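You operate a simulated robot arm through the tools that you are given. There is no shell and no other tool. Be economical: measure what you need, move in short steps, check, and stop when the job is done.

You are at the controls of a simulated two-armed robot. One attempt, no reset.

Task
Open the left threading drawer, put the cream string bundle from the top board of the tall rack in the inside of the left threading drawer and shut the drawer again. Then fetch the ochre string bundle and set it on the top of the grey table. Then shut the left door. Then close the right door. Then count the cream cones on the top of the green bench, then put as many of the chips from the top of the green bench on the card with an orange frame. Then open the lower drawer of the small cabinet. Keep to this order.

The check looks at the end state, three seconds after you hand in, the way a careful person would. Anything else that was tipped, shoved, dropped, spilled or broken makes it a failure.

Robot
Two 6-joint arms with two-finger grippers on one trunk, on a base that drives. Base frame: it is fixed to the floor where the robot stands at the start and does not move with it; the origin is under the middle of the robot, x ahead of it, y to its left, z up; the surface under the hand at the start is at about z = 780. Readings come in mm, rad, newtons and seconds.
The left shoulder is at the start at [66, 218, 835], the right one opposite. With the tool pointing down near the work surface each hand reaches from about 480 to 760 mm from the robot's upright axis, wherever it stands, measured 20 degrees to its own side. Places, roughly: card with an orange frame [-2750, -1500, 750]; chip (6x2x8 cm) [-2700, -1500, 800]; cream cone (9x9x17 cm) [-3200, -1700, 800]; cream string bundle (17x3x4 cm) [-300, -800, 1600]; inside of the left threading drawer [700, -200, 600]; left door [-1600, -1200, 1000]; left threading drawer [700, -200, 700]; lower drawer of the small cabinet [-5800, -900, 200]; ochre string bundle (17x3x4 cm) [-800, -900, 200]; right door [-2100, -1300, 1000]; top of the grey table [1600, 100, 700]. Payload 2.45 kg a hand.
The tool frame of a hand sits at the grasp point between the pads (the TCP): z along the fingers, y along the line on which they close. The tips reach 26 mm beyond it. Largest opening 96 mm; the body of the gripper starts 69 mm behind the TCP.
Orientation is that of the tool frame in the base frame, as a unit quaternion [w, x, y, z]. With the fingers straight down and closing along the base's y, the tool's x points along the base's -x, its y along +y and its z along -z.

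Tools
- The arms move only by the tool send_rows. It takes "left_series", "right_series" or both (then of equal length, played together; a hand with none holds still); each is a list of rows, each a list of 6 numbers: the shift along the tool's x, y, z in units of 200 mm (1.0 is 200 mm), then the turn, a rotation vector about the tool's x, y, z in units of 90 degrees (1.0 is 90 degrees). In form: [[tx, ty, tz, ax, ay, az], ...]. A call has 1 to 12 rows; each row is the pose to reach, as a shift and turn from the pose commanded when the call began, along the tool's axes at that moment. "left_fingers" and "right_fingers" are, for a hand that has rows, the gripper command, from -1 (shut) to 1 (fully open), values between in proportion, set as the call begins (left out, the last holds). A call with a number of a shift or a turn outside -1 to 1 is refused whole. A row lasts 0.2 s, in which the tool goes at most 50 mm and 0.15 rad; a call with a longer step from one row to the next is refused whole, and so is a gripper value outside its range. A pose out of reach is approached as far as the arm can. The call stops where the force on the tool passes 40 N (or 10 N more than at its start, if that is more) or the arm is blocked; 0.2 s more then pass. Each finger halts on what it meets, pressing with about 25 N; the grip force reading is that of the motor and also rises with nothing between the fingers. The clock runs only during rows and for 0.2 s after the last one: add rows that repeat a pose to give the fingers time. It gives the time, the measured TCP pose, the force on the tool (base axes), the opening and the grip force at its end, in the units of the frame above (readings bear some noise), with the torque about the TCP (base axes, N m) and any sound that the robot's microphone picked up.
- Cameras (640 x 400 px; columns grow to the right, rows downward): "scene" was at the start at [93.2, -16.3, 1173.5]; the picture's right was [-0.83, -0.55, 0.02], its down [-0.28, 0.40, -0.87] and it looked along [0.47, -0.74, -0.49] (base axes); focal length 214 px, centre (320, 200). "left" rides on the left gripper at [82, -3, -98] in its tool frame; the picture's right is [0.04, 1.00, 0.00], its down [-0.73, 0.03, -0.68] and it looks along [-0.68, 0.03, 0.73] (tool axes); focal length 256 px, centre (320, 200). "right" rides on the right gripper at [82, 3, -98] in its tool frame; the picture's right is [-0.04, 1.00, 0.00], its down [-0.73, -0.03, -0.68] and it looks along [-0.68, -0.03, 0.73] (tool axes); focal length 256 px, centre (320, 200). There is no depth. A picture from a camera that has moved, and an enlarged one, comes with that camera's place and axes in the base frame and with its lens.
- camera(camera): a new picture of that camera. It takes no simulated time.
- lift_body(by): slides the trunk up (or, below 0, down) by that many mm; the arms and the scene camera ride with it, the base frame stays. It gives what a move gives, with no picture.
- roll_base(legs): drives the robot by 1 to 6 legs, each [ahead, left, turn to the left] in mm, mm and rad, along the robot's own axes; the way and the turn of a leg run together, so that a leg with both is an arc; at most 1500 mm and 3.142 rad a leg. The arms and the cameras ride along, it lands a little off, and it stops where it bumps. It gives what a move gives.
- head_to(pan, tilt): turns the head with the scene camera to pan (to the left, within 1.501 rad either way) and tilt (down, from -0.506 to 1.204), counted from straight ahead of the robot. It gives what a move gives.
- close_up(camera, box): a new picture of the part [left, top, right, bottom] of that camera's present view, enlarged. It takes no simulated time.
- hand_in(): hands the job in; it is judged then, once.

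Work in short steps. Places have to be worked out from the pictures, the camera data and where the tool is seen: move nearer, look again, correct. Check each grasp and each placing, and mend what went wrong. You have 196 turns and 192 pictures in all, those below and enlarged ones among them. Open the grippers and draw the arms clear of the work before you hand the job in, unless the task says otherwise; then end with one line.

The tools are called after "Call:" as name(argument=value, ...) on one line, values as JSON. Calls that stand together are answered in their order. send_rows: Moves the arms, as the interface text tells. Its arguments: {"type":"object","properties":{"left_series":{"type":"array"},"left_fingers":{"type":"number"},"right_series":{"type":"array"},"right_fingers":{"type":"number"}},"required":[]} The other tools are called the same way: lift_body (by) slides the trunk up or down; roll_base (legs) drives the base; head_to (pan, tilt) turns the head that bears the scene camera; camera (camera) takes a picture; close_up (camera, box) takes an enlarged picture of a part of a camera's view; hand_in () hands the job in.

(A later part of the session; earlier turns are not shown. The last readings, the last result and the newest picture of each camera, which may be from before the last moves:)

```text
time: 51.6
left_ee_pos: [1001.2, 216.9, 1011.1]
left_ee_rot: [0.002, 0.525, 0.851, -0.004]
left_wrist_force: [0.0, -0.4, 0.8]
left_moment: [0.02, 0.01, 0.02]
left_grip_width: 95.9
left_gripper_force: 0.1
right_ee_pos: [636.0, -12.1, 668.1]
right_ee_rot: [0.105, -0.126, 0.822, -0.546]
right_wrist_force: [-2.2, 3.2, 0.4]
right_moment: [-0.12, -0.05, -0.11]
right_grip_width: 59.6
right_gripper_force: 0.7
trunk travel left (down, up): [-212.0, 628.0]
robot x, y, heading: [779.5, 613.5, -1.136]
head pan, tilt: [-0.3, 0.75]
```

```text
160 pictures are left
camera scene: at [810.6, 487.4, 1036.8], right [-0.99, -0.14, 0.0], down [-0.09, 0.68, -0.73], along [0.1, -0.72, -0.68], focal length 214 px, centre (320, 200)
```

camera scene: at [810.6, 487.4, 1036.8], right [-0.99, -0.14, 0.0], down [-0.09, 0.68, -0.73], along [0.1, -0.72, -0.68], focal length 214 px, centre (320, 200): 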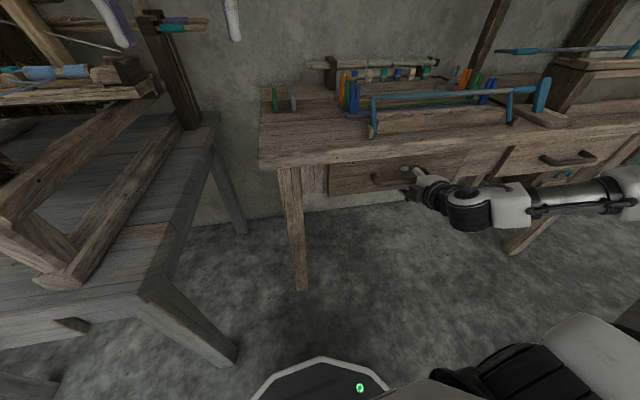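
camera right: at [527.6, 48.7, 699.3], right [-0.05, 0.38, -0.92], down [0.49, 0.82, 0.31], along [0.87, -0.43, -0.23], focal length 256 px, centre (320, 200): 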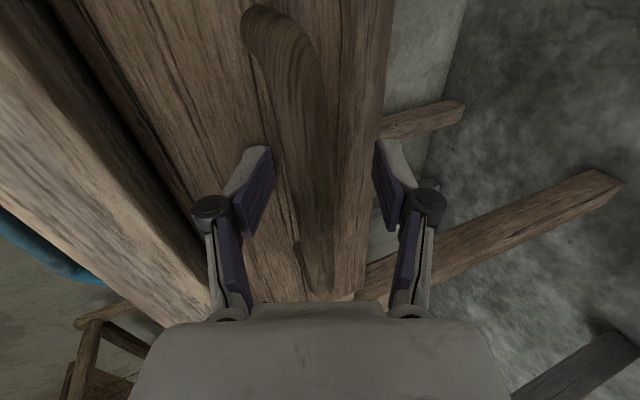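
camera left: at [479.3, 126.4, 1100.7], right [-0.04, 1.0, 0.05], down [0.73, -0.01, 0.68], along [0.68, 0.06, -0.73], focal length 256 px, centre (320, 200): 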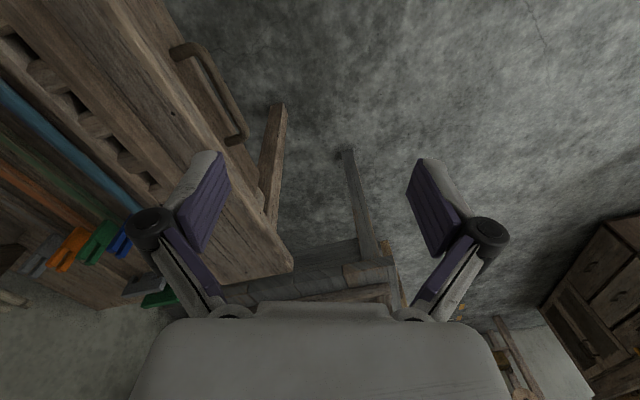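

The bar lies between the fingers with light contact on the drawer face. I close the right gripper on it.

Call:
send_rows(right_series=[[0, 0, 0, 0, 0, 0], [0, 0, 0, 0, 0, 0], [0, 0, 0, 0, 0, 0], [0, 0, 0, 0, 0, 0]], right_fingers=-1)

Call:
camera(camera="right")

```text
time: 52.9
left_ee_pos: [1002.9, 217.9, 1012.0]
left_ee_rot: [0.001, 0.525, 0.851, -0.006]
left_wrist_force: [0.0, -0.2, 0.3]
left_moment: [0.02, 0.0, 0.0]
left_grip_width: 96.1
left_gripper_force: 0.0
right_ee_pos: [635.4, -13.1, 671.0]
right_ee_rot: [0.103, -0.127, 0.818, -0.551]
right_wrist_force: [2.7, -2.1, 18.8]
right_moment: [-0.2, 0.75, 0.82]
right_grip_width: 17.7
right_gripper_force: 42.3
trunk travel left (down, up): [-212.0, 628.0]
robot x, y, heading: [773.9, 619.7, -1.132]
head pan, tilt: [-0.3, 0.75]
stopped in row 4 (right hand): the force on the tool passed its limit at 41 N (the readings are from after the stop); the commanded pose is now the measured one
```

```text
159 pictures are left
camera right: at [527.9, 48.2, 702.6], right [-0.06, 0.37, -0.93], down [0.49, 0.82, 0.3], along [0.87, -0.43, -0.23], focal length 256 px, centre (320, 200)
```

right: 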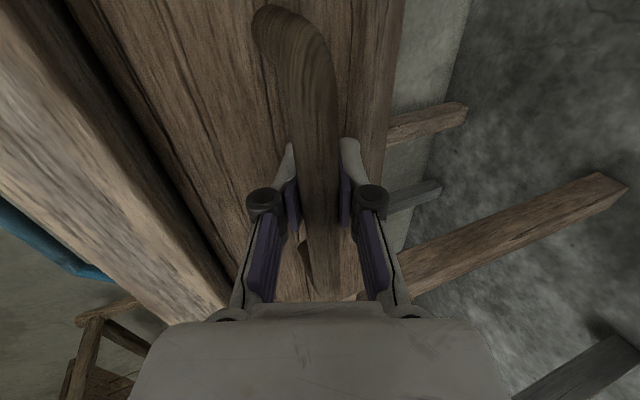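

The handle is gripped (17.7 mm). I pull along the drawer normal by backing the base 130 mm.

Call:
roll_base(legs=[[-130, 13, 0]])

Call:
camera(camera="scene")

```text
time: 54.1
left_ee_pos: [961.2, 342.7, 1012.0]
left_ee_rot: [0.0, 0.525, 0.851, -0.008]
left_wrist_force: [0.5, -0.3, 0.4]
left_moment: [-0.02, 0.03, -0.02]
left_grip_width: 96.1
left_gripper_force: 0.0
right_ee_pos: [594.5, 112.0, 670.4]
right_ee_rot: [0.104, -0.129, 0.82, -0.548]
right_wrist_force: [26.1, 9.9, 20.4]
right_moment: [-0.2, 0.88, 0.37]
right_grip_width: 17.5
right_gripper_force: 41.7
trunk travel left (down, up): [-212.0, 628.0]
robot x, y, heading: [736.7, 737.5, -1.131]
head pan, tilt: [-0.3, 0.75]
```

```text
158 pictures are left
camera scene: at [770.6, 613.0, 1037.1], right [-0.99, -0.14, 0.0], down [-0.1, 0.67, -0.73], along [0.1, -0.73, -0.68], focal length 214 px, centre (320, 200)
```

scene: 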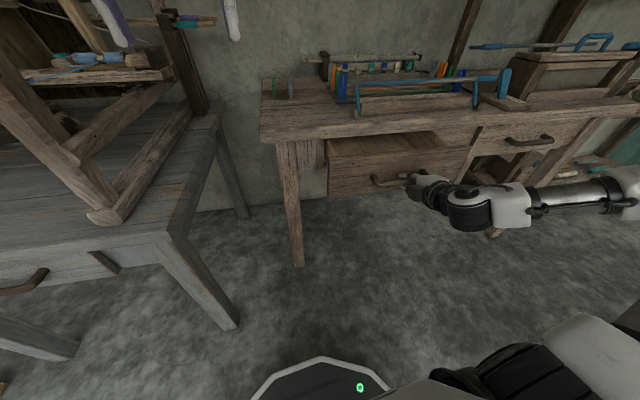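

The drawer follows. I pull another 100 mm with a small leftward correction for the side force.

Call:
roll_base(legs=[[-105, 18, 0]])

Call:
camera(camera="scene")

```text
time: 55.3
left_ee_pos: [927.9, 443.7, 1012.4]
left_ee_rot: [0.001, 0.525, 0.851, -0.006]
left_wrist_force: [-0.8, 0.5, -0.1]
left_moment: [0.04, -0.03, 0.02]
left_grip_width: 95.7
left_gripper_force: 0.0
right_ee_pos: [563.4, 212.5, 670.2]
right_ee_rot: [0.104, -0.126, 0.819, -0.55]
right_wrist_force: [-29.0, -9.2, 30.4]
right_moment: [-0.06, 1.0, 0.46]
right_grip_width: 18.1
right_gripper_force: 41.8
trunk travel left (down, up): [-212.0, 628.0]
robot x, y, heading: [701.4, 835.6, -1.131]
head pan, tilt: [-0.3, 0.75]
```

```text
157 pictures are left
camera scene: at [737.6, 713.3, 1037.4], right [-0.99, -0.14, 0.0], down [-0.09, 0.67, -0.73], along [0.1, -0.73, -0.68], focal length 214 px, centre (320, 200)
```

scene: 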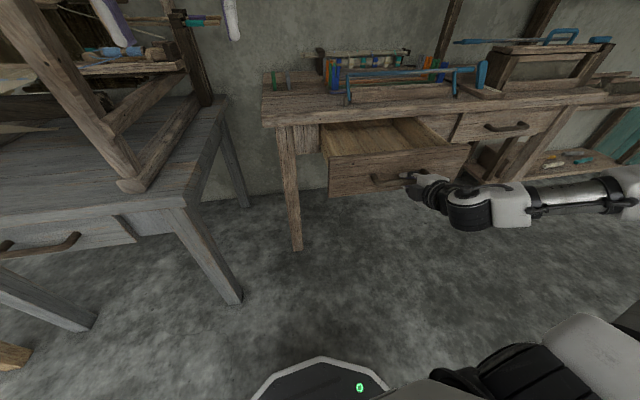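

The drawer is open about 230 mm, and its empty inside is visible. I release the handle and back away.

Call:
send_rows(right_series=[[0, 0, 0, 0, 0, 0], [0, 0, 0, 0, 0, 0], [0, 0, 0, 0, 0, 0]], right_fingers=0.6)

Call:
roll_base(legs=[[-160, 0, 0]])

Call:
camera(camera="scene")

```text
time: 56.1
left_ee_pos: [930.6, 440.6, 1010.6]
left_ee_rot: [0.001, 0.525, 0.851, -0.006]
left_wrist_force: [0.4, 0.0, -0.6]
left_moment: [0.0, -0.02, 0.03]
left_grip_width: 96.0
left_gripper_force: 0.0
right_ee_pos: [564.0, 210.2, 668.3]
right_ee_rot: [0.103, -0.126, 0.819, -0.55]
right_wrist_force: [-0.4, 0.1, -0.1]
right_moment: [-0.01, -0.01, 0.02]
right_grip_width: 76.9
right_gripper_force: 0.1
trunk travel left (down, up): [-212.0, 628.0]
robot x, y, heading: [702.9, 837.4, -1.129]
head pan, tilt: [-0.3, 0.75]
```

```text
time: 57.5
left_ee_pos: [859.1, 590.8, 1012.2]
left_ee_rot: [0.0, 0.525, 0.851, -0.007]
left_wrist_force: [0.3, -0.6, 0.7]
left_moment: [-0.03, -0.01, 0.04]
left_grip_width: 95.9
left_gripper_force: 0.1
right_ee_pos: [493.5, 358.7, 669.7]
right_ee_rot: [0.103, -0.125, 0.82, -0.549]
right_wrist_force: [-0.3, -0.5, 0.5]
right_moment: [0.03, -0.01, 0.0]
right_grip_width: 77.2
right_gripper_force: 0.1
trunk travel left (down, up): [-212.0, 628.0]
robot x, y, heading: [639.0, 987.6, -1.13]
head pan, tilt: [-0.3, 0.75]
```

```text
156 pictures are left
camera scene: at [669.5, 859.4, 1036.9], right [-0.99, -0.14, 0.0], down [-0.09, 0.68, -0.73], along [0.1, -0.72, -0.68], focal length 214 px, centre (320, 200)
```

scene: 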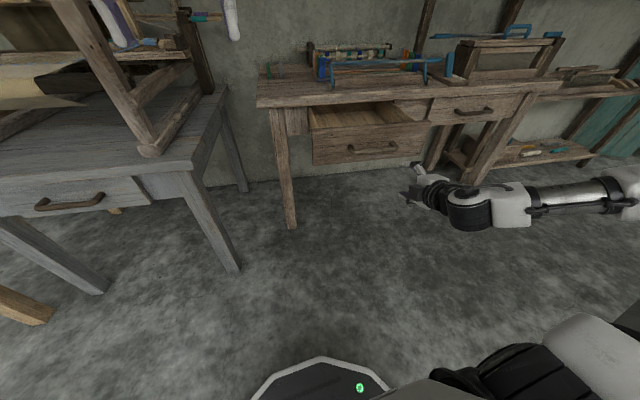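

The drawer stays open. I now unroll and unpitch the right hand back to tool-down so it is tidy for driving to the rack.

Call:
send_rows(right_series=[[0, 0, 0, 0, 0, 0.09], [0, 0, 0, 0, 0, 0.18], [0, 0, 0, 0, 0, 0.27], [0, 0, 0, 0, 0, 0.36], [0, 0, 0, 0, 0, 0.45], [0, 0, 0, 0, 0, 0.54], [0, 0, 0, 0, 0, 0.63], [0, 0, 0, 0, 0, 0.72], [0, 0, 0, 0, 0, 0.81], [0, 0, 0, 0, 0, 0.9], [0, 0, 0, 0, 0, 0.98], [0, 0, 0, 0, 0, 0.98]])

Call:
send_rows(right_series=[[0, 0, 0, 0, 0.09, 0], [0, 0, 0, 0, 0.18, 0], [0, 0, 0, 0, 0.27, 0], [0, 0, 0, 0, 0.36, 0], [0, 0, 0, 0, 0.45, 0], [0, 0, 0, 0, 0.54, 0], [0, 0, 0, 0, 0.63, 0], [0, 0, 0, 0, 0.72, 0], [0, 0, 0, 0, 0.8, 0], [0, 0, 0, 0, 0.8, 0]])

Call:
camera(camera="scene")

```text
time: 60.1
left_ee_pos: [860.4, 588.1, 1012.6]
left_ee_rot: [0.0, 0.526, 0.851, -0.006]
left_wrist_force: [0.6, -0.4, -0.7]
left_moment: [0.01, 0.02, -0.01]
left_grip_width: 95.9
left_gripper_force: 0.1
right_ee_pos: [494.0, 357.2, 668.4]
right_ee_rot: [0.456, 0.481, 0.676, -0.321]
right_wrist_force: [0.2, 0.1, -0.1]
right_moment: [0.0, 0.02, -0.01]
right_grip_width: 76.9
right_gripper_force: 0.2
trunk travel left (down, up): [-212.0, 628.0]
robot x, y, heading: [639.1, 987.2, -1.125]
head pan, tilt: [-0.3, 0.75]
```

```text
time: 62.3
left_ee_pos: [859.8, 588.4, 1011.1]
left_ee_rot: [0.001, 0.525, 0.851, -0.006]
left_wrist_force: [0.0, -0.5, -0.6]
left_moment: [0.0, 0.03, 0.0]
left_grip_width: 95.9
left_gripper_force: 0.0
right_ee_pos: [494.3, 358.1, 670.5]
right_ee_rot: [-0.03, 0.578, 0.815, 0.021]
right_wrist_force: [-0.5, 0.1, 0.0]
right_moment: [-0.03, 0.0, 0.01]
right_grip_width: 76.9
right_gripper_force: 0.0
right hand out of reach, approached as far as the arm can: row 1, 2, 3, 4
trunk travel left (down, up): [-212.0, 628.0]
robot x, y, heading: [634.1, 986.0, -1.132]
head pan, tilt: [-0.3, 0.75]
```

```text
155 pictures are left
camera scene: at [669.8, 858.8, 1036.8], right [-0.99, -0.14, 0.0], down [-0.09, 0.68, -0.73], along [0.1, -0.72, -0.68], focal length 214 px, centre (320, 200)
```

scene: 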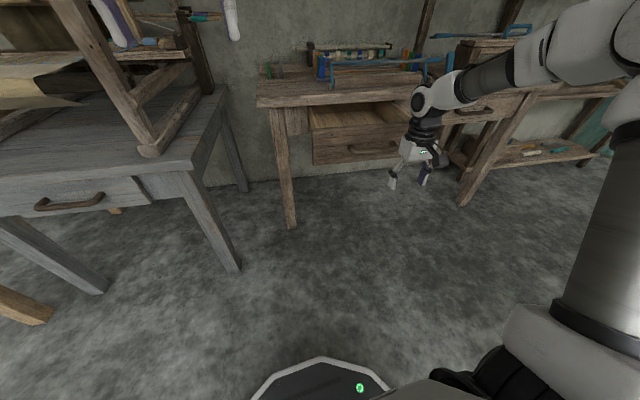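

The right arm is folded with the elbow up. I drive sideways to the right along the bench, then a bit ahead, to face the tall rack.

Call:
roll_base(legs=[[0, 0, -0.1], [0, -1140, 0], [150, 0, 0]])

Call:
lift_body(by=500)

Call:
head_to(pan=0.1, tilt=0.3)

Call:
camera(camera="scene")

```text
time: 69.8
left_ee_pos: [-247.1, 37.4, 1009.8]
left_ee_rot: [-0.001, 0.575, 0.818, -0.005]
left_wrist_force: [0.7, -1.0, -0.1]
left_moment: [0.04, 0.05, 0.01]
left_grip_width: 95.8
left_gripper_force: 0.2
right_ee_pos: [-637.2, -148.3, 669.3]
right_ee_rot: [-0.028, 0.625, 0.779, 0.024]
right_wrist_force: [0.2, 0.3, -0.8]
right_moment: [0.02, 0.02, 0.0]
right_grip_width: 76.9
right_gripper_force: 0.0
trunk travel left (down, up): [-212.0, 628.0]
robot x, y, heading: [-420.5, 462.1, -1.249]
head pan, tilt: [-0.3, 0.75]
```

```text
refused: 500 is not a number from -400 to 400
```

```text
time: 70.7
left_ee_pos: [-245.9, 38.5, 1010.6]
left_ee_rot: [0.001, 0.575, 0.818, -0.005]
left_wrist_force: [-1.0, 0.5, -0.4]
left_moment: [-0.02, -0.02, -0.04]
left_grip_width: 96.0
left_gripper_force: 0.0
right_ee_pos: [-637.3, -147.1, 670.8]
right_ee_rot: [-0.028, 0.625, 0.78, 0.023]
right_wrist_force: [0.1, 0.3, 0.5]
right_moment: [-0.01, 0.03, 0.03]
right_grip_width: 77.0
right_gripper_force: 0.1
trunk travel left (down, up): [-212.0, 628.0]
robot x, y, heading: [-419.0, 460.1, -1.255]
head pan, tilt: [0.099, 0.3]
```

```text
154 pictures are left
camera scene: at [-366.9, 326.8, 1077.1], right [-0.91, -0.41, 0.0], down [-0.12, 0.27, -0.95], along [0.39, -0.87, -0.3], focal length 214 px, centre (320, 200)
```

scene: 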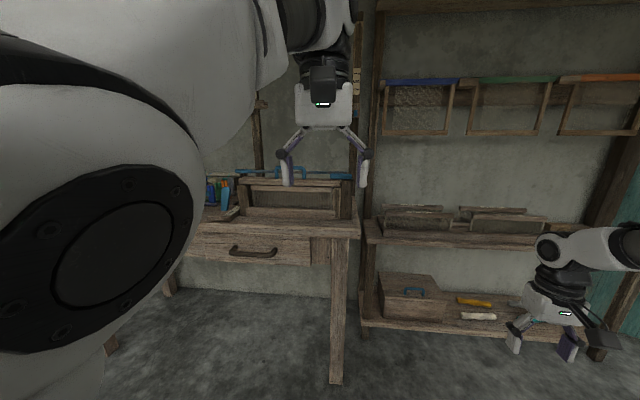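

The tall rack is ahead to the right. I raise the trunk in two steps and look at the top board.

Call:
lift_body(by=400)

Call:
lift_body(by=200)

Call:
head_to(pan=-0.2, tilt=0.2)

Call:
camera(camera="scene")

```text
time: 74.5
left_ee_pos: [-245.3, 38.5, 1411.1]
left_ee_rot: [0.001, 0.575, 0.818, -0.006]
left_wrist_force: [-0.3, -0.7, 0.4]
left_moment: [-0.01, 0.01, 0.0]
left_grip_width: 95.9
left_gripper_force: 0.0
right_ee_pos: [-637.6, -147.2, 1069.0]
right_ee_rot: [-0.027, 0.626, 0.779, 0.023]
right_wrist_force: [0.3, 0.2, -0.1]
right_moment: [0.02, 0.02, -0.05]
right_grip_width: 76.6
right_gripper_force: 0.1
trunk travel left (down, up): [-612.0, 228.0]
robot x, y, heading: [-420.7, 460.4, -1.252]
head pan, tilt: [0.099, 0.3]
```

```text
time: 76.7
left_ee_pos: [-245.3, 38.3, 1610.8]
left_ee_rot: [0.0, 0.575, 0.818, -0.006]
left_wrist_force: [-0.3, -0.7, 0.5]
left_moment: [0.01, 0.0, 0.02]
left_grip_width: 96.3
left_gripper_force: 0.0
right_ee_pos: [-637.2, -147.7, 1268.6]
right_ee_rot: [-0.027, 0.625, 0.78, 0.023]
right_wrist_force: [0.0, -0.1, -0.7]
right_moment: [0.02, -0.02, -0.02]
right_grip_width: 76.8
right_gripper_force: 0.0
trunk travel left (down, up): [-812.0, 28.0]
robot x, y, heading: [-423.5, 462.2, -1.248]
head pan, tilt: [0.099, 0.3]
```

```text
time: 77.5
left_ee_pos: [-245.8, 38.0, 1611.8]
left_ee_rot: [0.0, 0.574, 0.819, -0.006]
left_wrist_force: [0.7, -0.9, 0.3]
left_moment: [0.01, 0.0, 0.01]
left_grip_width: 96.2
left_gripper_force: 0.1
right_ee_pos: [-638.1, -147.3, 1270.4]
right_ee_rot: [-0.027, 0.625, 0.78, 0.023]
right_wrist_force: [0.3, 0.3, 0.1]
right_moment: [-0.02, 0.03, -0.02]
right_grip_width: 76.5
right_gripper_force: 0.2
trunk travel left (down, up): [-812.0, 28.0]
robot x, y, heading: [-420.3, 460.6, -1.244]
head pan, tilt: [-0.201, 0.201]
```

```text
153 pictures are left
camera scene: at [-393.7, 319.3, 1686.4], right [-0.99, -0.12, 0.0], down [-0.02, 0.2, -0.98], along [0.12, -0.97, -0.2], focal length 214 px, centre (320, 200)
```

scene: 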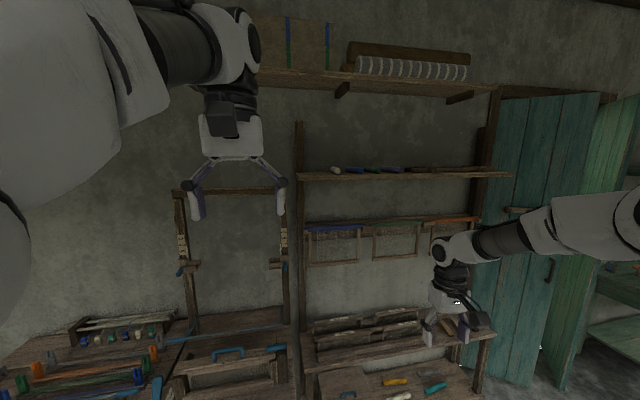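

The top board carries a row of bundles seen almost edge-on. I enlarge it.

Call:
close_up(camera="scene", box=[290, 150, 510, 200])

```text
2.91 times, centred on (400, 175) of scene
camera zoom: at [-393.7, 319.3, 1686.4], right [-0.99, -0.12, 0.0], down [-0.02, 0.2, -0.98], along [0.12, -0.97, -0.2], focal length 624 px, centre (87, 273)
```

zoom: 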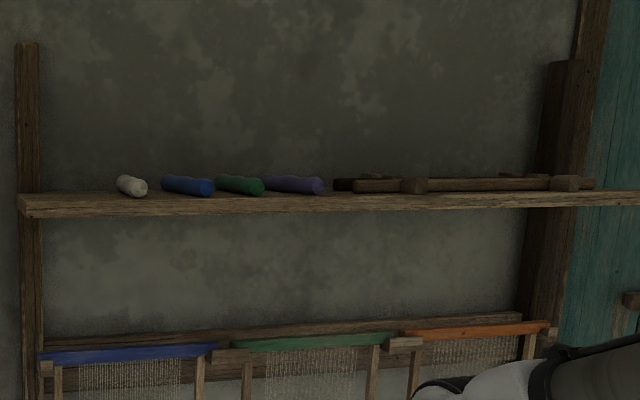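

The cream bundle sits at the left end of the top board, roughly (-335,-750,1620). I raise the left hand 140 mm, draw the right hand back, then move sideways right and nearer.

Call:
send_rows(left_series=[[0, 0, -0.2, 0, 0, 0], [0, 0, -0.4, 0, 0, 0], [0, 0, -0.6, 0, 0, 0], [0, 0, -0.7, 0, 0, 0], [0, 0, -0.7, 0, 0, 0]], right_series=[[0.2, 0, 0, 0, 0, 0], [0.4, 0, 0, 0, 0, 0], [0.6, 0, 0, 0, 0, 0], [0.75, 0, 0, 0, 0, 0], [0.75, 0, 0, 0, 0, 0]])

Call:
roll_base(legs=[[0, -330, 0], [300, 0, 0]])

Call:
camera(camera="scene")

Call:
camera(camera="left")

```text
time: 78.7
left_ee_pos: [-230.8, 74.5, 1626.7]
left_ee_rot: [0.0, 0.575, 0.818, -0.006]
left_wrist_force: [-0.2, 1.0, -0.5]
left_moment: [0.01, 0.02, -0.03]
left_grip_width: 95.9
left_gripper_force: 0.1
left hand out of reach, approached as far as the arm can: row 1, 2, 3, 4, 5
right_ee_pos: [-649.2, -32.3, 1258.9]
right_ee_rot: [-0.027, 0.626, 0.779, 0.024]
right_wrist_force: [-0.2, -0.5, 0.8]
right_moment: [0.01, 0.03, -0.01]
right_grip_width: 76.9
right_gripper_force: 0.1
right hand out of reach, approached as far as the arm can: row 3, 4, 5
trunk travel left (down, up): [-812.0, 28.0]
robot x, y, heading: [-425.5, 459.7, -1.246]
head pan, tilt: [-0.201, 0.201]
```

```text
time: 82.5
left_ee_pos: [-459.1, -307.8, 1627.3]
left_ee_rot: [0.002, 0.579, 0.816, -0.007]
left_wrist_force: [0.1, 0.1, 0.0]
left_moment: [0.03, 0.01, 0.02]
left_grip_width: 95.7
left_gripper_force: 0.1
right_ee_pos: [-878.4, -411.7, 1258.7]
right_ee_rot: [-0.027, 0.629, 0.777, 0.023]
right_wrist_force: [-0.6, -0.3, 0.3]
right_moment: [-0.03, -0.02, 0.0]
right_grip_width: 76.7
right_gripper_force: 0.1
trunk travel left (down, up): [-812.0, 28.0]
robot x, y, heading: [-646.0, 72.9, -1.258]
head pan, tilt: [-0.201, 0.201]
```

```text
151 pictures are left
camera scene: at [-619.8, -62.1, 1686.7], right [-0.99, -0.11, 0.0], down [-0.02, 0.2, -0.98], along [0.11, -0.97, -0.2], focal length 214 px, centre (320, 200)
```

scene: 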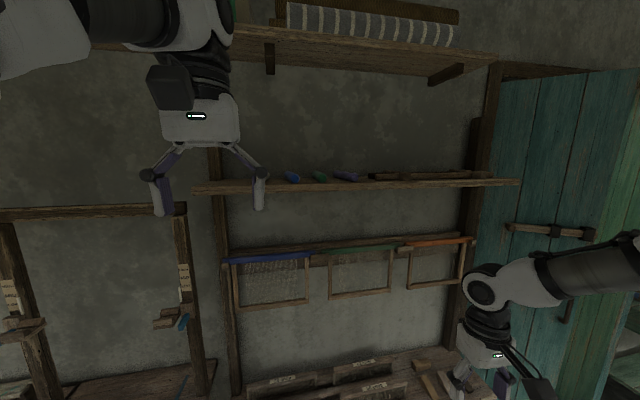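

```text
150 pictures are left
camera left: at [-487.9, -231.5, 1726.4], right [0.93, 0.37, -0.01], down [0.27, -0.67, 0.69], along [0.25, -0.64, -0.73], focal length 256 px, centre (320, 200)
```

left: 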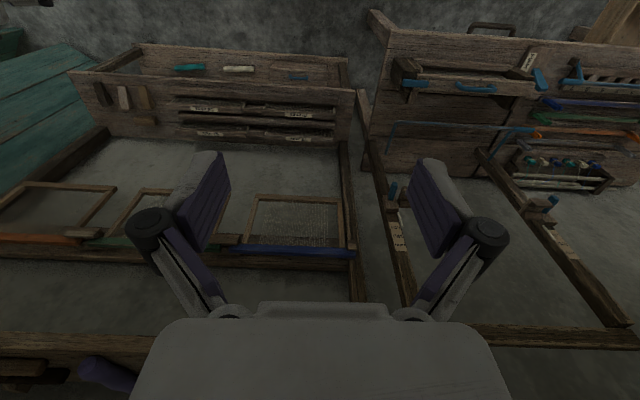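

The left hand hides the cream bundle from the head camera. I move it a little to the left and look again, enlarged.

Call:
send_rows(left_series=[[0, 0.2, 0, 0, 0, 0], [0, 0.4, 0, 0, 0, 0], [0, 0.6, 0, 0, 0, 0], [0, 0.8, 0, 0, 0, 0], [0, 0.8, 0, 0, 0, 0]])

Call:
close_up(camera="scene", box=[180, 140, 400, 210])

```text
time: 83.7
left_ee_pos: [-302.0, -275.2, 1640.5]
left_ee_rot: [0.0, 0.579, 0.816, -0.005]
left_wrist_force: [0.0, -0.9, 0.1]
left_moment: [-0.02, 0.01, 0.02]
left_grip_width: 96.0
left_gripper_force: 0.1
left hand out of reach, approached as far as the arm can: row 1, 2, 3, 4, 5
right_ee_pos: [-877.8, -413.0, 1258.1]
right_ee_rot: [-0.028, 0.63, 0.776, 0.023]
right_wrist_force: [0.4, 0.4, 0.0]
right_moment: [-0.02, 0.0, 0.01]
right_grip_width: 76.9
right_gripper_force: 0.0
trunk travel left (down, up): [-812.0, 28.0]
robot x, y, heading: [-644.0, 76.3, -1.261]
head pan, tilt: [-0.201, 0.201]
```

```text
2.91 times, centred on (290, 175) of scene
camera zoom: at [-619.0, -64.1, 1686.5], right [-0.99, -0.11, 0.0], down [-0.02, 0.2, -0.98], along [0.11, -0.97, -0.2], focal length 624 px, centre (407, 273)
```

zoom: 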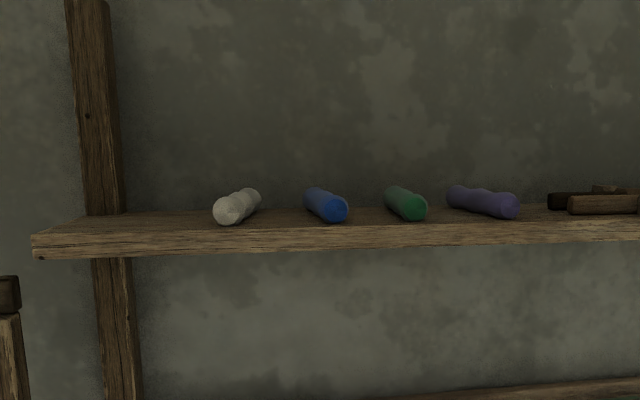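

Triangulating both views gives the cream bundle at about (-337,-775,1616), axis heading about -80°. I pitch the left hand forward about 55° so it can come in from the front over the board.

Call:
send_rows(left_series=[[0, 0, 0, 0, -0.09, 0], [0, 0, 0, 0, -0.18, 0], [0, 0, 0, 0, -0.27, 0], [0, 0, 0, 0, -0.36, 0], [0, 0, 0, 0, -0.45, 0], [0, 0, 0, 0, -0.54, 0], [0, 0, 0, 0, -0.61, 0], [0, 0, 0, 0, -0.61, 0]])

Call:
camera(camera="left")

Call:
camera(camera="scene")

```text
time: 85.5
left_ee_pos: [-269.0, -416.0, 1766.7]
left_ee_rot: [0.377, 0.51, 0.724, -0.272]
left_wrist_force: [0.4, 0.1, -0.7]
left_moment: [-0.01, 0.0, 0.01]
left_grip_width: 96.2
left_gripper_force: 0.1
left hand out of reach, approached as far as the arm can: row 1, 2, 3, 4, 5, 6, 7, 8
right_ee_pos: [-876.7, -413.3, 1258.5]
right_ee_rot: [-0.028, 0.629, 0.777, 0.023]
right_wrist_force: [-0.1, -1.2, -0.1]
right_moment: [0.0, 0.02, -0.01]
right_grip_width: 76.8
right_gripper_force: 0.2
trunk travel left (down, up): [-812.0, 28.0]
robot x, y, heading: [-646.3, 78.2, -1.261]
head pan, tilt: [-0.201, 0.201]
```

```text
148 pictures are left
camera left: at [-313.9, -297.1, 1755.3], right [0.94, 0.35, -0.04], down [-0.01, 0.15, 0.99], along [0.35, -0.92, 0.14], focal length 256 px, centre (320, 200)
```

left: 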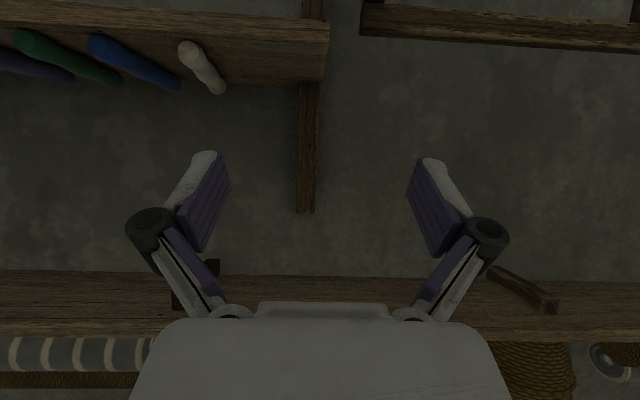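

```text
147 pictures are left
camera scene: at [-617.8, -64.1, 1686.5], right [-0.99, -0.11, 0.0], down [-0.02, 0.2, -0.98], along [0.11, -0.97, -0.2], focal length 214 px, centre (320, 200)
```

scene: 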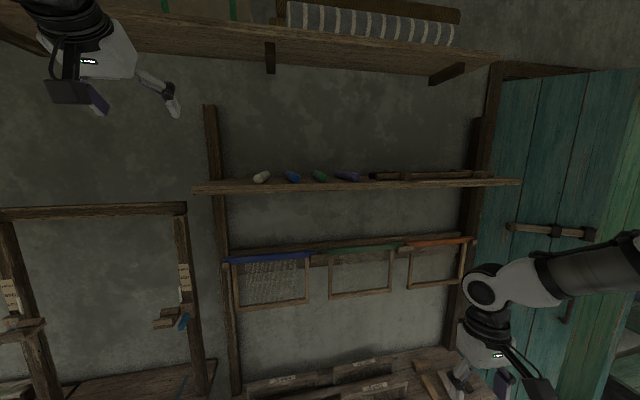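

Left camera agrees: cream centre about (-340,-780), axis toward (0.16,-0.99), board front edge near y=-669, top near 1598. I lower the trunk 80 mm and drive 250 ahead and 120 right, keeping the hand above the bundles.

Call:
lift_body(by=-80)

Call:
roll_base(legs=[[0, -120, 0], [240, 0, 0]])

Call:
camera(camera="left")

Call:
camera(camera="scene")

```text
time: 86.7
left_ee_pos: [-268.1, -416.6, 1685.7]
left_ee_rot: [0.377, 0.51, 0.724, -0.272]
left_wrist_force: [-0.4, -0.2, 0.9]
left_moment: [0.01, 0.01, 0.0]
left_grip_width: 95.9
left_gripper_force: 0.0
right_ee_pos: [-878.2, -413.1, 1178.4]
right_ee_rot: [-0.028, 0.629, 0.777, 0.023]
right_wrist_force: [0.1, 0.3, 0.9]
right_moment: [0.04, -0.02, -0.02]
right_grip_width: 76.9
right_gripper_force: 0.1
trunk travel left (down, up): [-732.0, 108.0]
robot x, y, heading: [-648.0, 73.4, -1.261]
head pan, tilt: [-0.201, 0.201]
```

```text
time: 89.3
left_ee_pos: [-308.6, -674.5, 1687.1]
left_ee_rot: [0.378, 0.508, 0.725, -0.27]
left_wrist_force: [-0.5, 0.1, 0.1]
left_moment: [-0.04, 0.03, -0.01]
left_grip_width: 96.0
left_gripper_force: 0.0
right_ee_pos: [-916.7, -675.7, 1178.8]
right_ee_rot: [-0.027, 0.626, 0.779, 0.024]
right_wrist_force: [-0.3, -0.4, 0.0]
right_moment: [-0.02, -0.01, -0.01]
right_grip_width: 76.8
right_gripper_force: 0.1
trunk travel left (down, up): [-732.0, 108.0]
robot x, y, heading: [-685.6, -184.9, -1.25]
head pan, tilt: [-0.201, 0.201]
```

```text
146 pictures are left
camera left: at [-355.0, -555.8, 1676.2], right [0.93, 0.36, -0.04], down [-0.01, 0.15, 0.99], along [0.36, -0.92, 0.14], focal length 256 px, centre (320, 200)
```

left: 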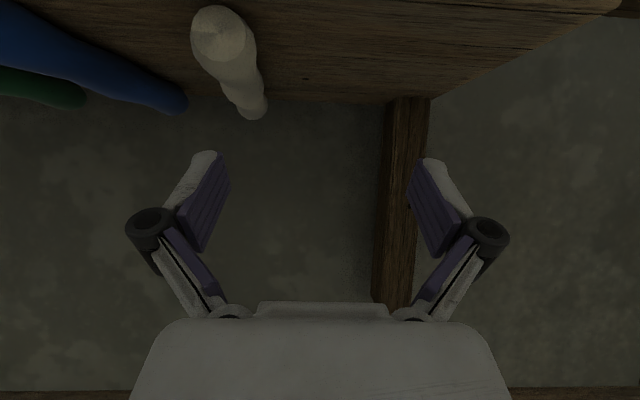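

```text
145 pictures are left
camera scene: at [-660.3, -325.2, 1606.7], right [-0.99, -0.12, 0.0], down [-0.02, 0.2, -0.98], along [0.12, -0.97, -0.2], focal length 214 px, centre (320, 200)
```

scene: 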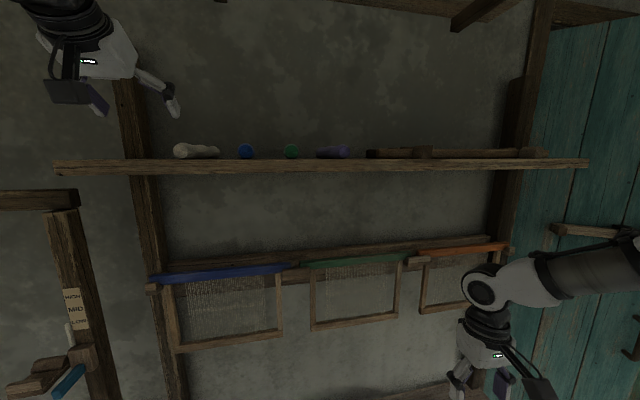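

The view confirms near end (-355,-695) and far end (-319,-868). I narrow the fingers to about 70 mm, turn -9.5° about the vertical and move above the grasp point.

Call:
send_rows(left_series=[[-0.037, -0.09, 0.076, 0.03, 0, 0.02], [-0.075, -0.18, 0.153, 0.06, 0, 0.04], [-0.112, -0.27, 0.229, 0.087, 0.001, 0.06], [-0.112, -0.27, 0.229, 0.087, 0.001, 0.06]], left_fingers=0.46)

Call:
camera(camera="left")

```text
time: 90.3
left_ee_pos: [-340.6, -741.7, 1678.3]
left_ee_rot: [0.353, 0.567, 0.68, -0.302]
left_wrist_force: [0.1, -0.3, 0.8]
left_moment: [0.01, -0.01, 0.01]
left_grip_width: 70.1
left_gripper_force: 0.2
right_ee_pos: [-916.1, -676.7, 1178.4]
right_ee_rot: [-0.027, 0.626, 0.779, 0.024]
right_wrist_force: [-0.1, 0.6, 0.5]
right_moment: [-0.02, 0.0, 0.03]
right_grip_width: 76.8
right_gripper_force: 0.0
trunk travel left (down, up): [-732.0, 108.0]
robot x, y, heading: [-686.9, -188.2, -1.25]
head pan, tilt: [-0.201, 0.201]
```

```text
144 pictures are left
camera left: at [-367.2, -617.1, 1667.4], right [0.98, 0.2, -0.04], down [0.01, 0.15, 0.99], along [0.2, -0.97, 0.14], focal length 256 px, centre (320, 200)
```

left: 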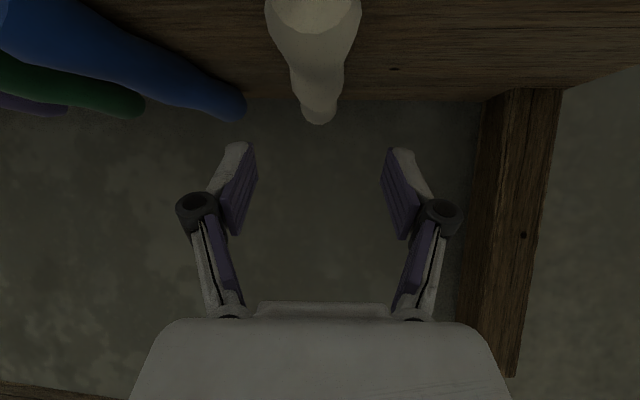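

The bundle is centred between the fingers. I descend to about z 1630 around it.

Call:
send_rows(left_series=[[0.05, -0.007, 0.065, 0, 0, 0], [0.1, -0.014, 0.13, 0, 0, 0], [0.157, -0.022, 0.196, 0, 0, 0], [0.157, -0.022, 0.196, 0, 0, 0]])

Call:
camera(camera="left")

Call:
close_up(camera="scene", box=[20, 60, 340, 260])

```text
time: 91.3
left_ee_pos: [-343.3, -755.7, 1631.6]
left_ee_rot: [0.353, 0.566, 0.681, -0.301]
left_wrist_force: [0.0, -0.3, 0.1]
left_moment: [-0.01, -0.03, 0.04]
left_grip_width: 70.0
left_gripper_force: 0.0
right_ee_pos: [-915.8, -678.0, 1178.8]
right_ee_rot: [-0.028, 0.626, 0.779, 0.023]
right_wrist_force: [-0.1, 0.4, 0.6]
right_moment: [0.03, -0.01, 0.02]
right_grip_width: 76.9
right_gripper_force: 0.1
trunk travel left (down, up): [-732.0, 108.0]
robot x, y, heading: [-685.6, -185.8, -1.252]
head pan, tilt: [-0.201, 0.201]
```

```text
143 pictures are left
camera left: at [-370.1, -631.8, 1620.5], right [0.98, 0.2, -0.04], down [0.01, 0.15, 0.99], along [0.2, -0.97, 0.14], focal length 256 px, centre (320, 200)
```

left: 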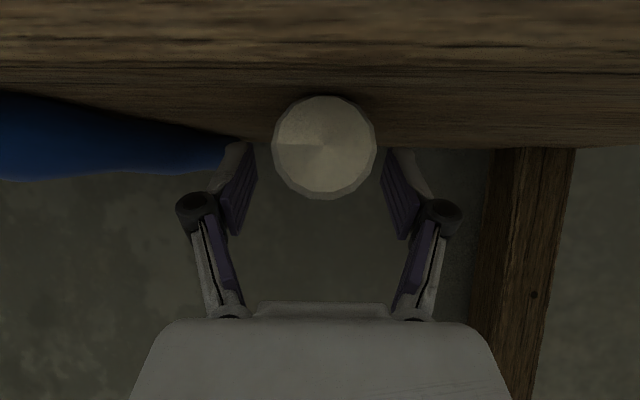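

```text
2.00 times, centred on (180, 160) of scene
camera zoom: at [-659.1, -327.7, 1606.4], right [-0.99, -0.12, 0.0], down [-0.02, 0.2, -0.98], along [0.12, -0.97, -0.2], focal length 429 px, centre (600, 280)
```

zoom: 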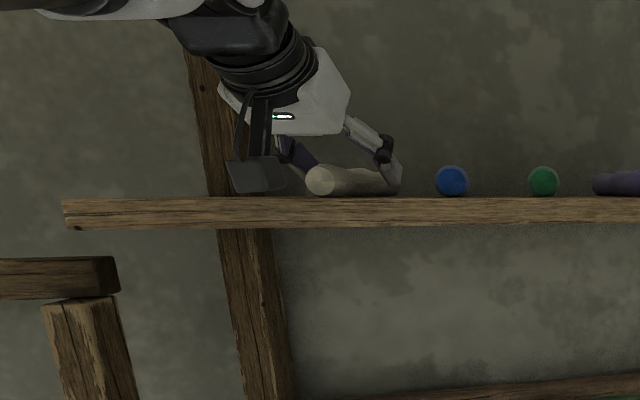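

The bundle lies between the pads, with the tips a few mm above the board. I close the left gripper.

Call:
send_rows(left_series=[[0.01, 0, 0.008, 0, 0, 0], [0.01, 0, 0.008, 0, 0, 0], [0.01, 0, 0.008, 0, 0, 0], [0.01, 0, 0.008, 0, 0, 0]], left_fingers=-1)

Call:
camera(camera="left")

```text
time: 92.3
left_ee_pos: [-343.4, -755.8, 1630.0]
left_ee_rot: [0.355, 0.566, 0.68, -0.302]
left_wrist_force: [3.4, -3.9, 16.0]
left_moment: [-0.41, -0.19, 0.1]
left_grip_width: 28.9
left_gripper_force: 24.5
right_ee_pos: [-914.9, -676.9, 1178.5]
right_ee_rot: [-0.028, 0.626, 0.779, 0.023]
right_wrist_force: [-0.4, 0.7, 0.2]
right_moment: [-0.03, 0.0, -0.02]
right_grip_width: 76.9
right_gripper_force: 0.0
trunk travel left (down, up): [-732.0, 108.0]
robot x, y, heading: [-689.0, -189.6, -1.253]
head pan, tilt: [-0.201, 0.201]
```

```text
141 pictures are left
camera left: at [-370.5, -631.0, 1619.2], right [0.98, 0.2, -0.04], down [0.01, 0.15, 0.99], along [0.2, -0.97, 0.14], focal length 256 px, centre (320, 200)
```

left: 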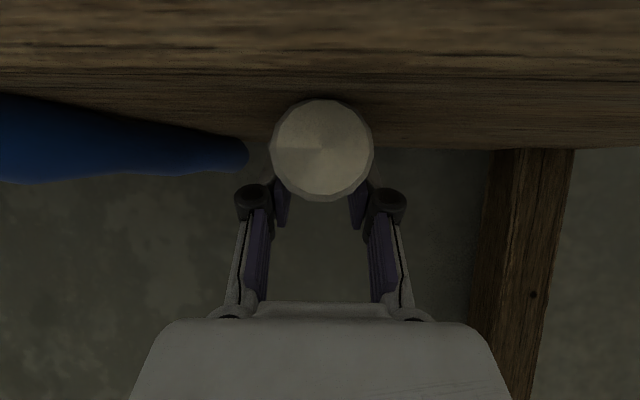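

Gripped at 28.9 mm. I raise the trunk 80 mm to lift it off the board, then back away, and check the hold.

Call:
lift_body(by=80)

Call:
camera(camera="left")

Call:
roll_base(legs=[[-450, 0, 0]])

Call:
camera(camera="scene")

```text
time: 93.5
left_ee_pos: [-345.1, -755.2, 1709.0]
left_ee_rot: [0.353, 0.568, 0.68, -0.301]
left_wrist_force: [-0.6, 0.2, -2.1]
left_moment: [0.02, 0.0, -0.05]
left_grip_width: 29.0
left_gripper_force: 25.2
right_ee_pos: [-915.8, -677.7, 1258.7]
right_ee_rot: [-0.029, 0.626, 0.779, 0.024]
right_wrist_force: [0.1, 0.0, 0.1]
right_moment: [-0.01, -0.02, -0.01]
right_grip_width: 76.7
right_gripper_force: 0.0
trunk travel left (down, up): [-812.0, 28.0]
robot x, y, heading: [-684.8, -187.1, -1.255]
head pan, tilt: [-0.201, 0.201]
```

```text
140 pictures are left
camera left: at [-370.5, -632.4, 1697.8], right [0.98, 0.2, -0.04], down [0.01, 0.15, 0.99], along [0.2, -0.97, 0.14], focal length 256 px, centre (320, 200)
```

left: 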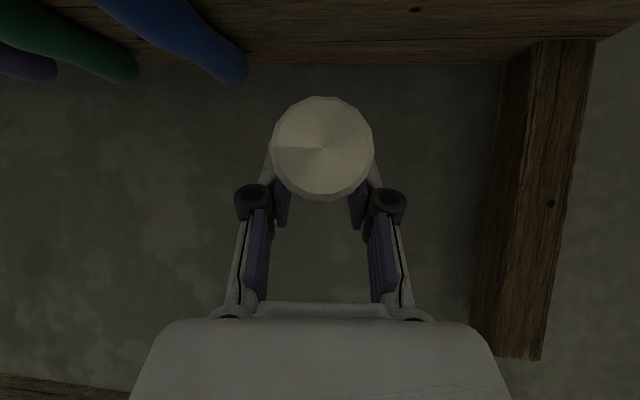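

```text
time: 96.2
left_ee_pos: [-484.7, -335.9, 1707.2]
left_ee_rot: [0.352, 0.567, 0.681, -0.301]
left_wrist_force: [-0.2, 0.1, -1.4]
left_moment: [0.02, -0.02, 0.0]
left_grip_width: 28.8
left_gripper_force: 24.9
right_ee_pos: [-1055.3, -256.1, 1257.4]
right_ee_rot: [-0.027, 0.627, 0.779, 0.023]
right_wrist_force: [-0.3, 0.4, -1.0]
right_moment: [0.0, 0.02, -0.01]
right_grip_width: 76.9
right_gripper_force: 0.0
trunk travel left (down, up): [-812.0, 28.0]
robot x, y, heading: [-825.1, 232.7, -1.256]
head pan, tilt: [-0.201, 0.201]
```

```text
139 pictures are left
camera scene: at [-797.6, 93.1, 1686.2], right [-0.99, -0.12, 0.0], down [-0.02, 0.2, -0.98], along [0.11, -0.97, -0.2], focal length 214 px, centre (320, 200)
```

scene: 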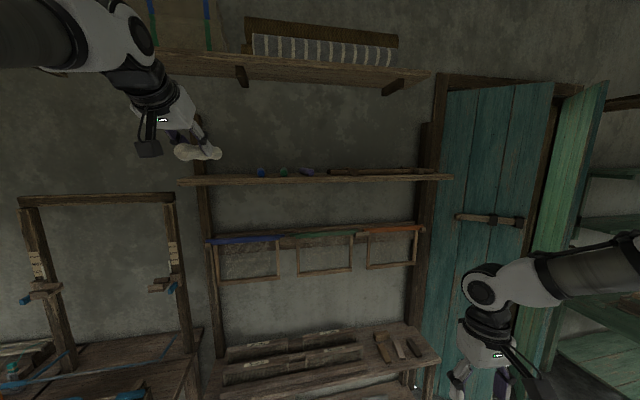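

The cream bundle is held. I lower the trunk 400 mm, then drive left along the bench to the open drawer, turning slightly.

Call:
lift_body(by=-400)

Call:
roll_base(legs=[[-60, 1104, 0], [0, 0, 0.135]])

Call:
head_to(pan=0.2, tilt=0.9)

Call:
camera(camera="scene")

```text
time: 100.0
left_ee_pos: [-483.9, -334.0, 1309.3]
left_ee_rot: [0.353, 0.567, 0.68, -0.302]
left_wrist_force: [-0.2, 1.0, -0.1]
left_moment: [-0.02, 0.01, -0.03]
left_grip_width: 28.8
left_gripper_force: 25.5
right_ee_pos: [-1056.1, -254.3, 858.2]
right_ee_rot: [-0.027, 0.628, 0.778, 0.023]
right_wrist_force: [0.1, 0.0, 0.9]
right_moment: [0.03, -0.01, -0.03]
right_grip_width: 77.2
right_gripper_force: 0.1
trunk travel left (down, up): [-412.0, 428.0]
robot x, y, heading: [-825.4, 239.3, -1.259]
head pan, tilt: [-0.201, 0.201]
```

```text
time: 106.3
left_ee_pos: [632.1, 122.0, 1307.7]
left_ee_rot: [0.372, 0.519, 0.718, -0.276]
left_wrist_force: [0.6, 0.2, -0.7]
left_moment: [-0.03, 0.05, -0.06]
left_grip_width: 29.3
left_gripper_force: 25.3
right_ee_pos: [56.3, 121.9, 858.0]
right_ee_rot: [-0.03, 0.572, 0.819, 0.021]
right_wrist_force: [0.7, 0.1, 0.9]
right_moment: [-0.02, -0.01, 0.02]
right_grip_width: 76.6
right_gripper_force: 0.1
trunk travel left (down, up): [-412.0, 428.0]
robot x, y, heading: [214.1, 640.0, -1.121]
head pan, tilt: [-0.201, 0.201]
```

```text
time: 107.4
left_ee_pos: [632.3, 120.7, 1308.1]
left_ee_rot: [0.373, 0.52, 0.717, -0.278]
left_wrist_force: [-0.5, -0.5, -0.7]
left_moment: [0.01, -0.02, 0.0]
left_grip_width: 29.0
left_gripper_force: 24.9
right_ee_pos: [56.3, 121.9, 858.2]
right_ee_rot: [-0.03, 0.572, 0.819, 0.022]
right_wrist_force: [-0.4, -0.1, -0.5]
right_moment: [0.0, 0.01, 0.01]
right_grip_width: 76.8
right_gripper_force: 0.1
trunk travel left (down, up): [-412.0, 428.0]
robot x, y, heading: [215.4, 639.9, -1.117]
head pan, tilt: [0.201, 0.901]
```

```text
138 pictures are left
camera scene: at [285.3, 534.4, 1224.9], right [-0.79, -0.61, 0.0], down [-0.48, 0.62, -0.62], along [0.38, -0.49, -0.78], focal length 214 px, centre (320, 200)
```

scene: 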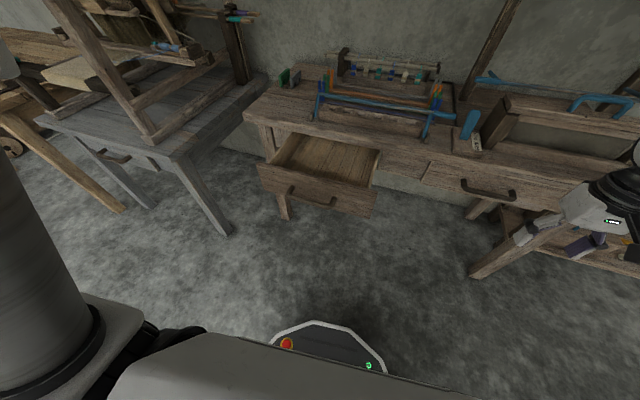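

The drawer is about 400 mm wide, with the bundle right above its open part. I pitch the hand 25° steeper (bundle nose-down a bit) while lowering the hand 200 mm with the arm.

Call:
send_rows(left_series=[[0.15, 0, 0.13, 0, 0.056, 0], [0.3, 0, 0.26, 0, 0.112, 0], [0.46, 0, 0.39, 0, 0.168, 0], [0.61, 0, 0.52, 0, 0.224, 0], [0.766, 0, 0.651, 0, 0.28, 0], [0.766, 0, 0.651, 0, 0.28, 0]])

Call:
camera(camera="scene")

Call:
camera(camera="left")

```text
time: 108.8
left_ee_pos: [635.2, 101.0, 1112.0]
left_ee_rot: [0.207, 0.566, 0.782, -0.156]
left_wrist_force: [0.1, -0.2, -0.6]
left_moment: [0.03, -0.04, 0.02]
left_grip_width: 29.0
left_gripper_force: 25.2
right_ee_pos: [55.8, 122.8, 857.9]
right_ee_rot: [-0.028, 0.572, 0.82, 0.021]
right_wrist_force: [0.4, 0.0, 0.0]
right_moment: [-0.03, 0.01, -0.02]
right_grip_width: 76.8
right_gripper_force: 0.1
trunk travel left (down, up): [-412.0, 428.0]
robot x, y, heading: [218.5, 640.4, -1.121]
head pan, tilt: [0.201, 0.901]
```

```text
137 pictures are left
camera scene: at [284.9, 535.2, 1225.0], right [-0.79, -0.61, 0.0], down [-0.48, 0.62, -0.62], along [0.38, -0.49, -0.78], focal length 214 px, centre (320, 200)
```

scene: 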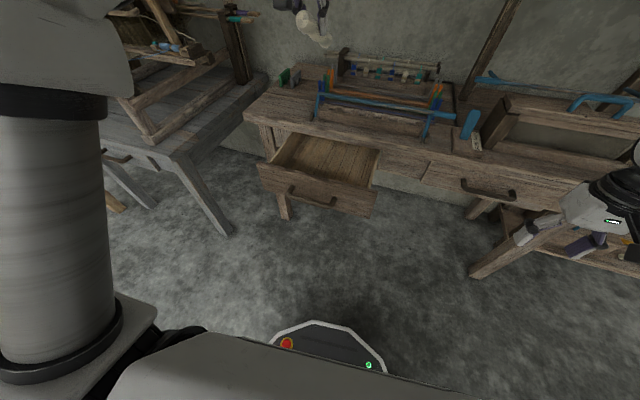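

```text
136 pictures are left
camera left: at [596.8, 213.5, 1155.7], right [0.94, 0.34, -0.03], down [0.13, -0.27, 0.95], along [0.32, -0.9, -0.3], focal length 256 px, centre (320, 200)
```

left: 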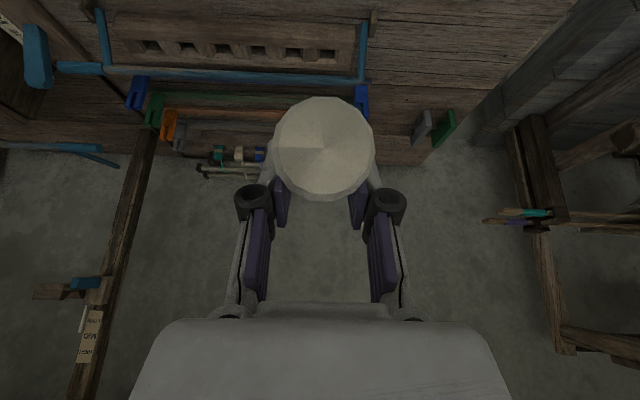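

The hand hangs above the drawer opening at (635,101). I lower the trunk 250 mm and check the clearance to the bench edge.

Call:
lift_body(by=-240)

Call:
camera(camera="scene")

Call:
camera(camera="left")

```text
time: 111.3
left_ee_pos: [637.8, 100.5, 871.1]
left_ee_rot: [0.207, 0.567, 0.782, -0.156]
left_wrist_force: [-0.1, 0.5, -1.0]
left_moment: [0.01, 0.01, 0.01]
left_grip_width: 29.1
left_gripper_force: 24.7
right_ee_pos: [55.9, 122.6, 619.4]
right_ee_rot: [-0.029, 0.571, 0.82, 0.021]
right_wrist_force: [-0.6, 0.7, 0.5]
right_moment: [0.02, -0.02, 0.01]
right_grip_width: 77.0
right_gripper_force: 0.1
trunk travel left (down, up): [-172.0, 668.0]
robot x, y, heading: [211.3, 640.3, -1.116]
head pan, tilt: [0.201, 0.901]
```

```text
135 pictures are left
camera scene: at [285.2, 534.7, 984.9], right [-0.79, -0.61, 0.0], down [-0.48, 0.62, -0.62], along [0.38, -0.49, -0.78], focal length 214 px, centre (320, 200)
```

scene: 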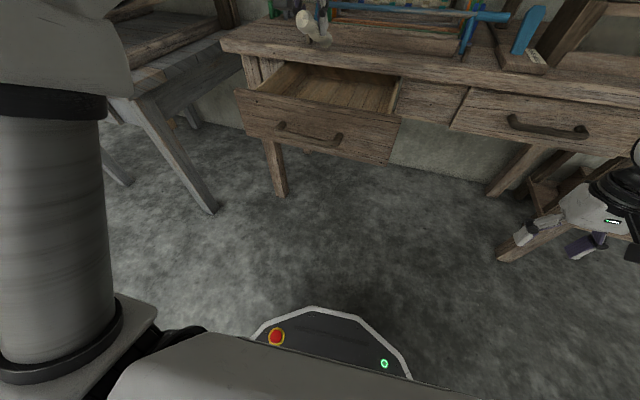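

```text
134 pictures are left
camera left: at [597.2, 213.1, 915.8], right [0.94, 0.34, -0.03], down [0.13, -0.27, 0.96], along [0.32, -0.9, -0.29], focal length 256 px, centre (320, 200)
```

left: 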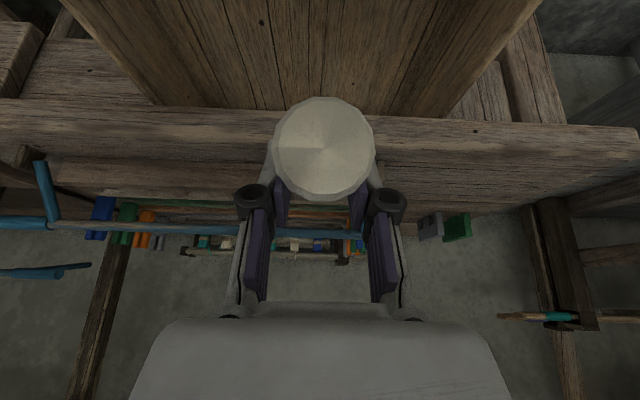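

The bench edge lies at n≈-235, some 20 mm beyond the bundle's nose, so it is clear. I lower the trunk further.

Call:
lift_body(by=-110)

Call:
close_up(camera="scene", box=[200, 0, 480, 175])

Call:
camera(camera="left")

```text
time: 112.7
left_ee_pos: [636.3, 101.7, 760.6]
left_ee_rot: [0.208, 0.567, 0.782, -0.157]
left_wrist_force: [0.5, -1.0, 0.5]
left_moment: [0.01, 0.0, 0.01]
left_grip_width: 29.2
left_gripper_force: 24.8
right_ee_pos: [56.2, 121.7, 507.6]
right_ee_rot: [-0.03, 0.571, 0.82, 0.022]
right_wrist_force: [0.9, 0.0, -0.2]
right_moment: [-0.03, -0.02, -0.01]
right_grip_width: 76.8
right_gripper_force: 0.0
trunk travel left (down, up): [-62.0, 778.0]
robot x, y, heading: [213.7, 640.9, -1.116]
head pan, tilt: [0.201, 0.901]
```

```text
2.29 times, centred on (340, 88) of scene
camera zoom: at [285.2, 534.7, 874.9], right [-0.79, -0.61, 0.0], down [-0.48, 0.62, -0.62], along [0.38, -0.49, -0.78], focal length 490 px, centre (274, 457)
```

zoom: 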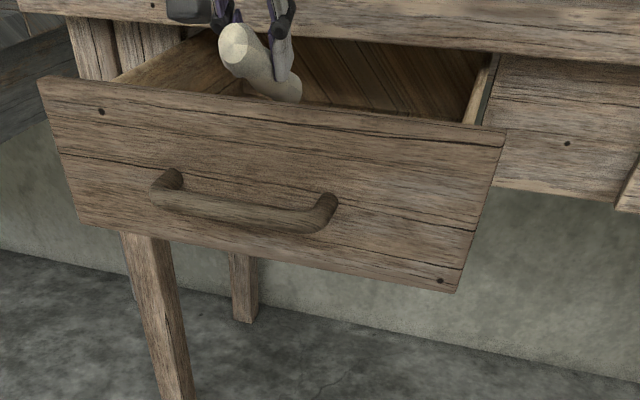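

```text
132 pictures are left
camera left: at [597.2, 213.1, 805.8], right [0.94, 0.34, -0.03], down [0.13, -0.27, 0.96], along [0.32, -0.9, -0.29], focal length 256 px, centre (320, 200)
```

left: 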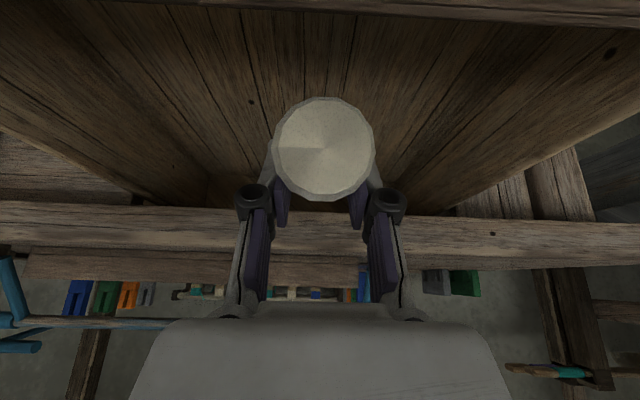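

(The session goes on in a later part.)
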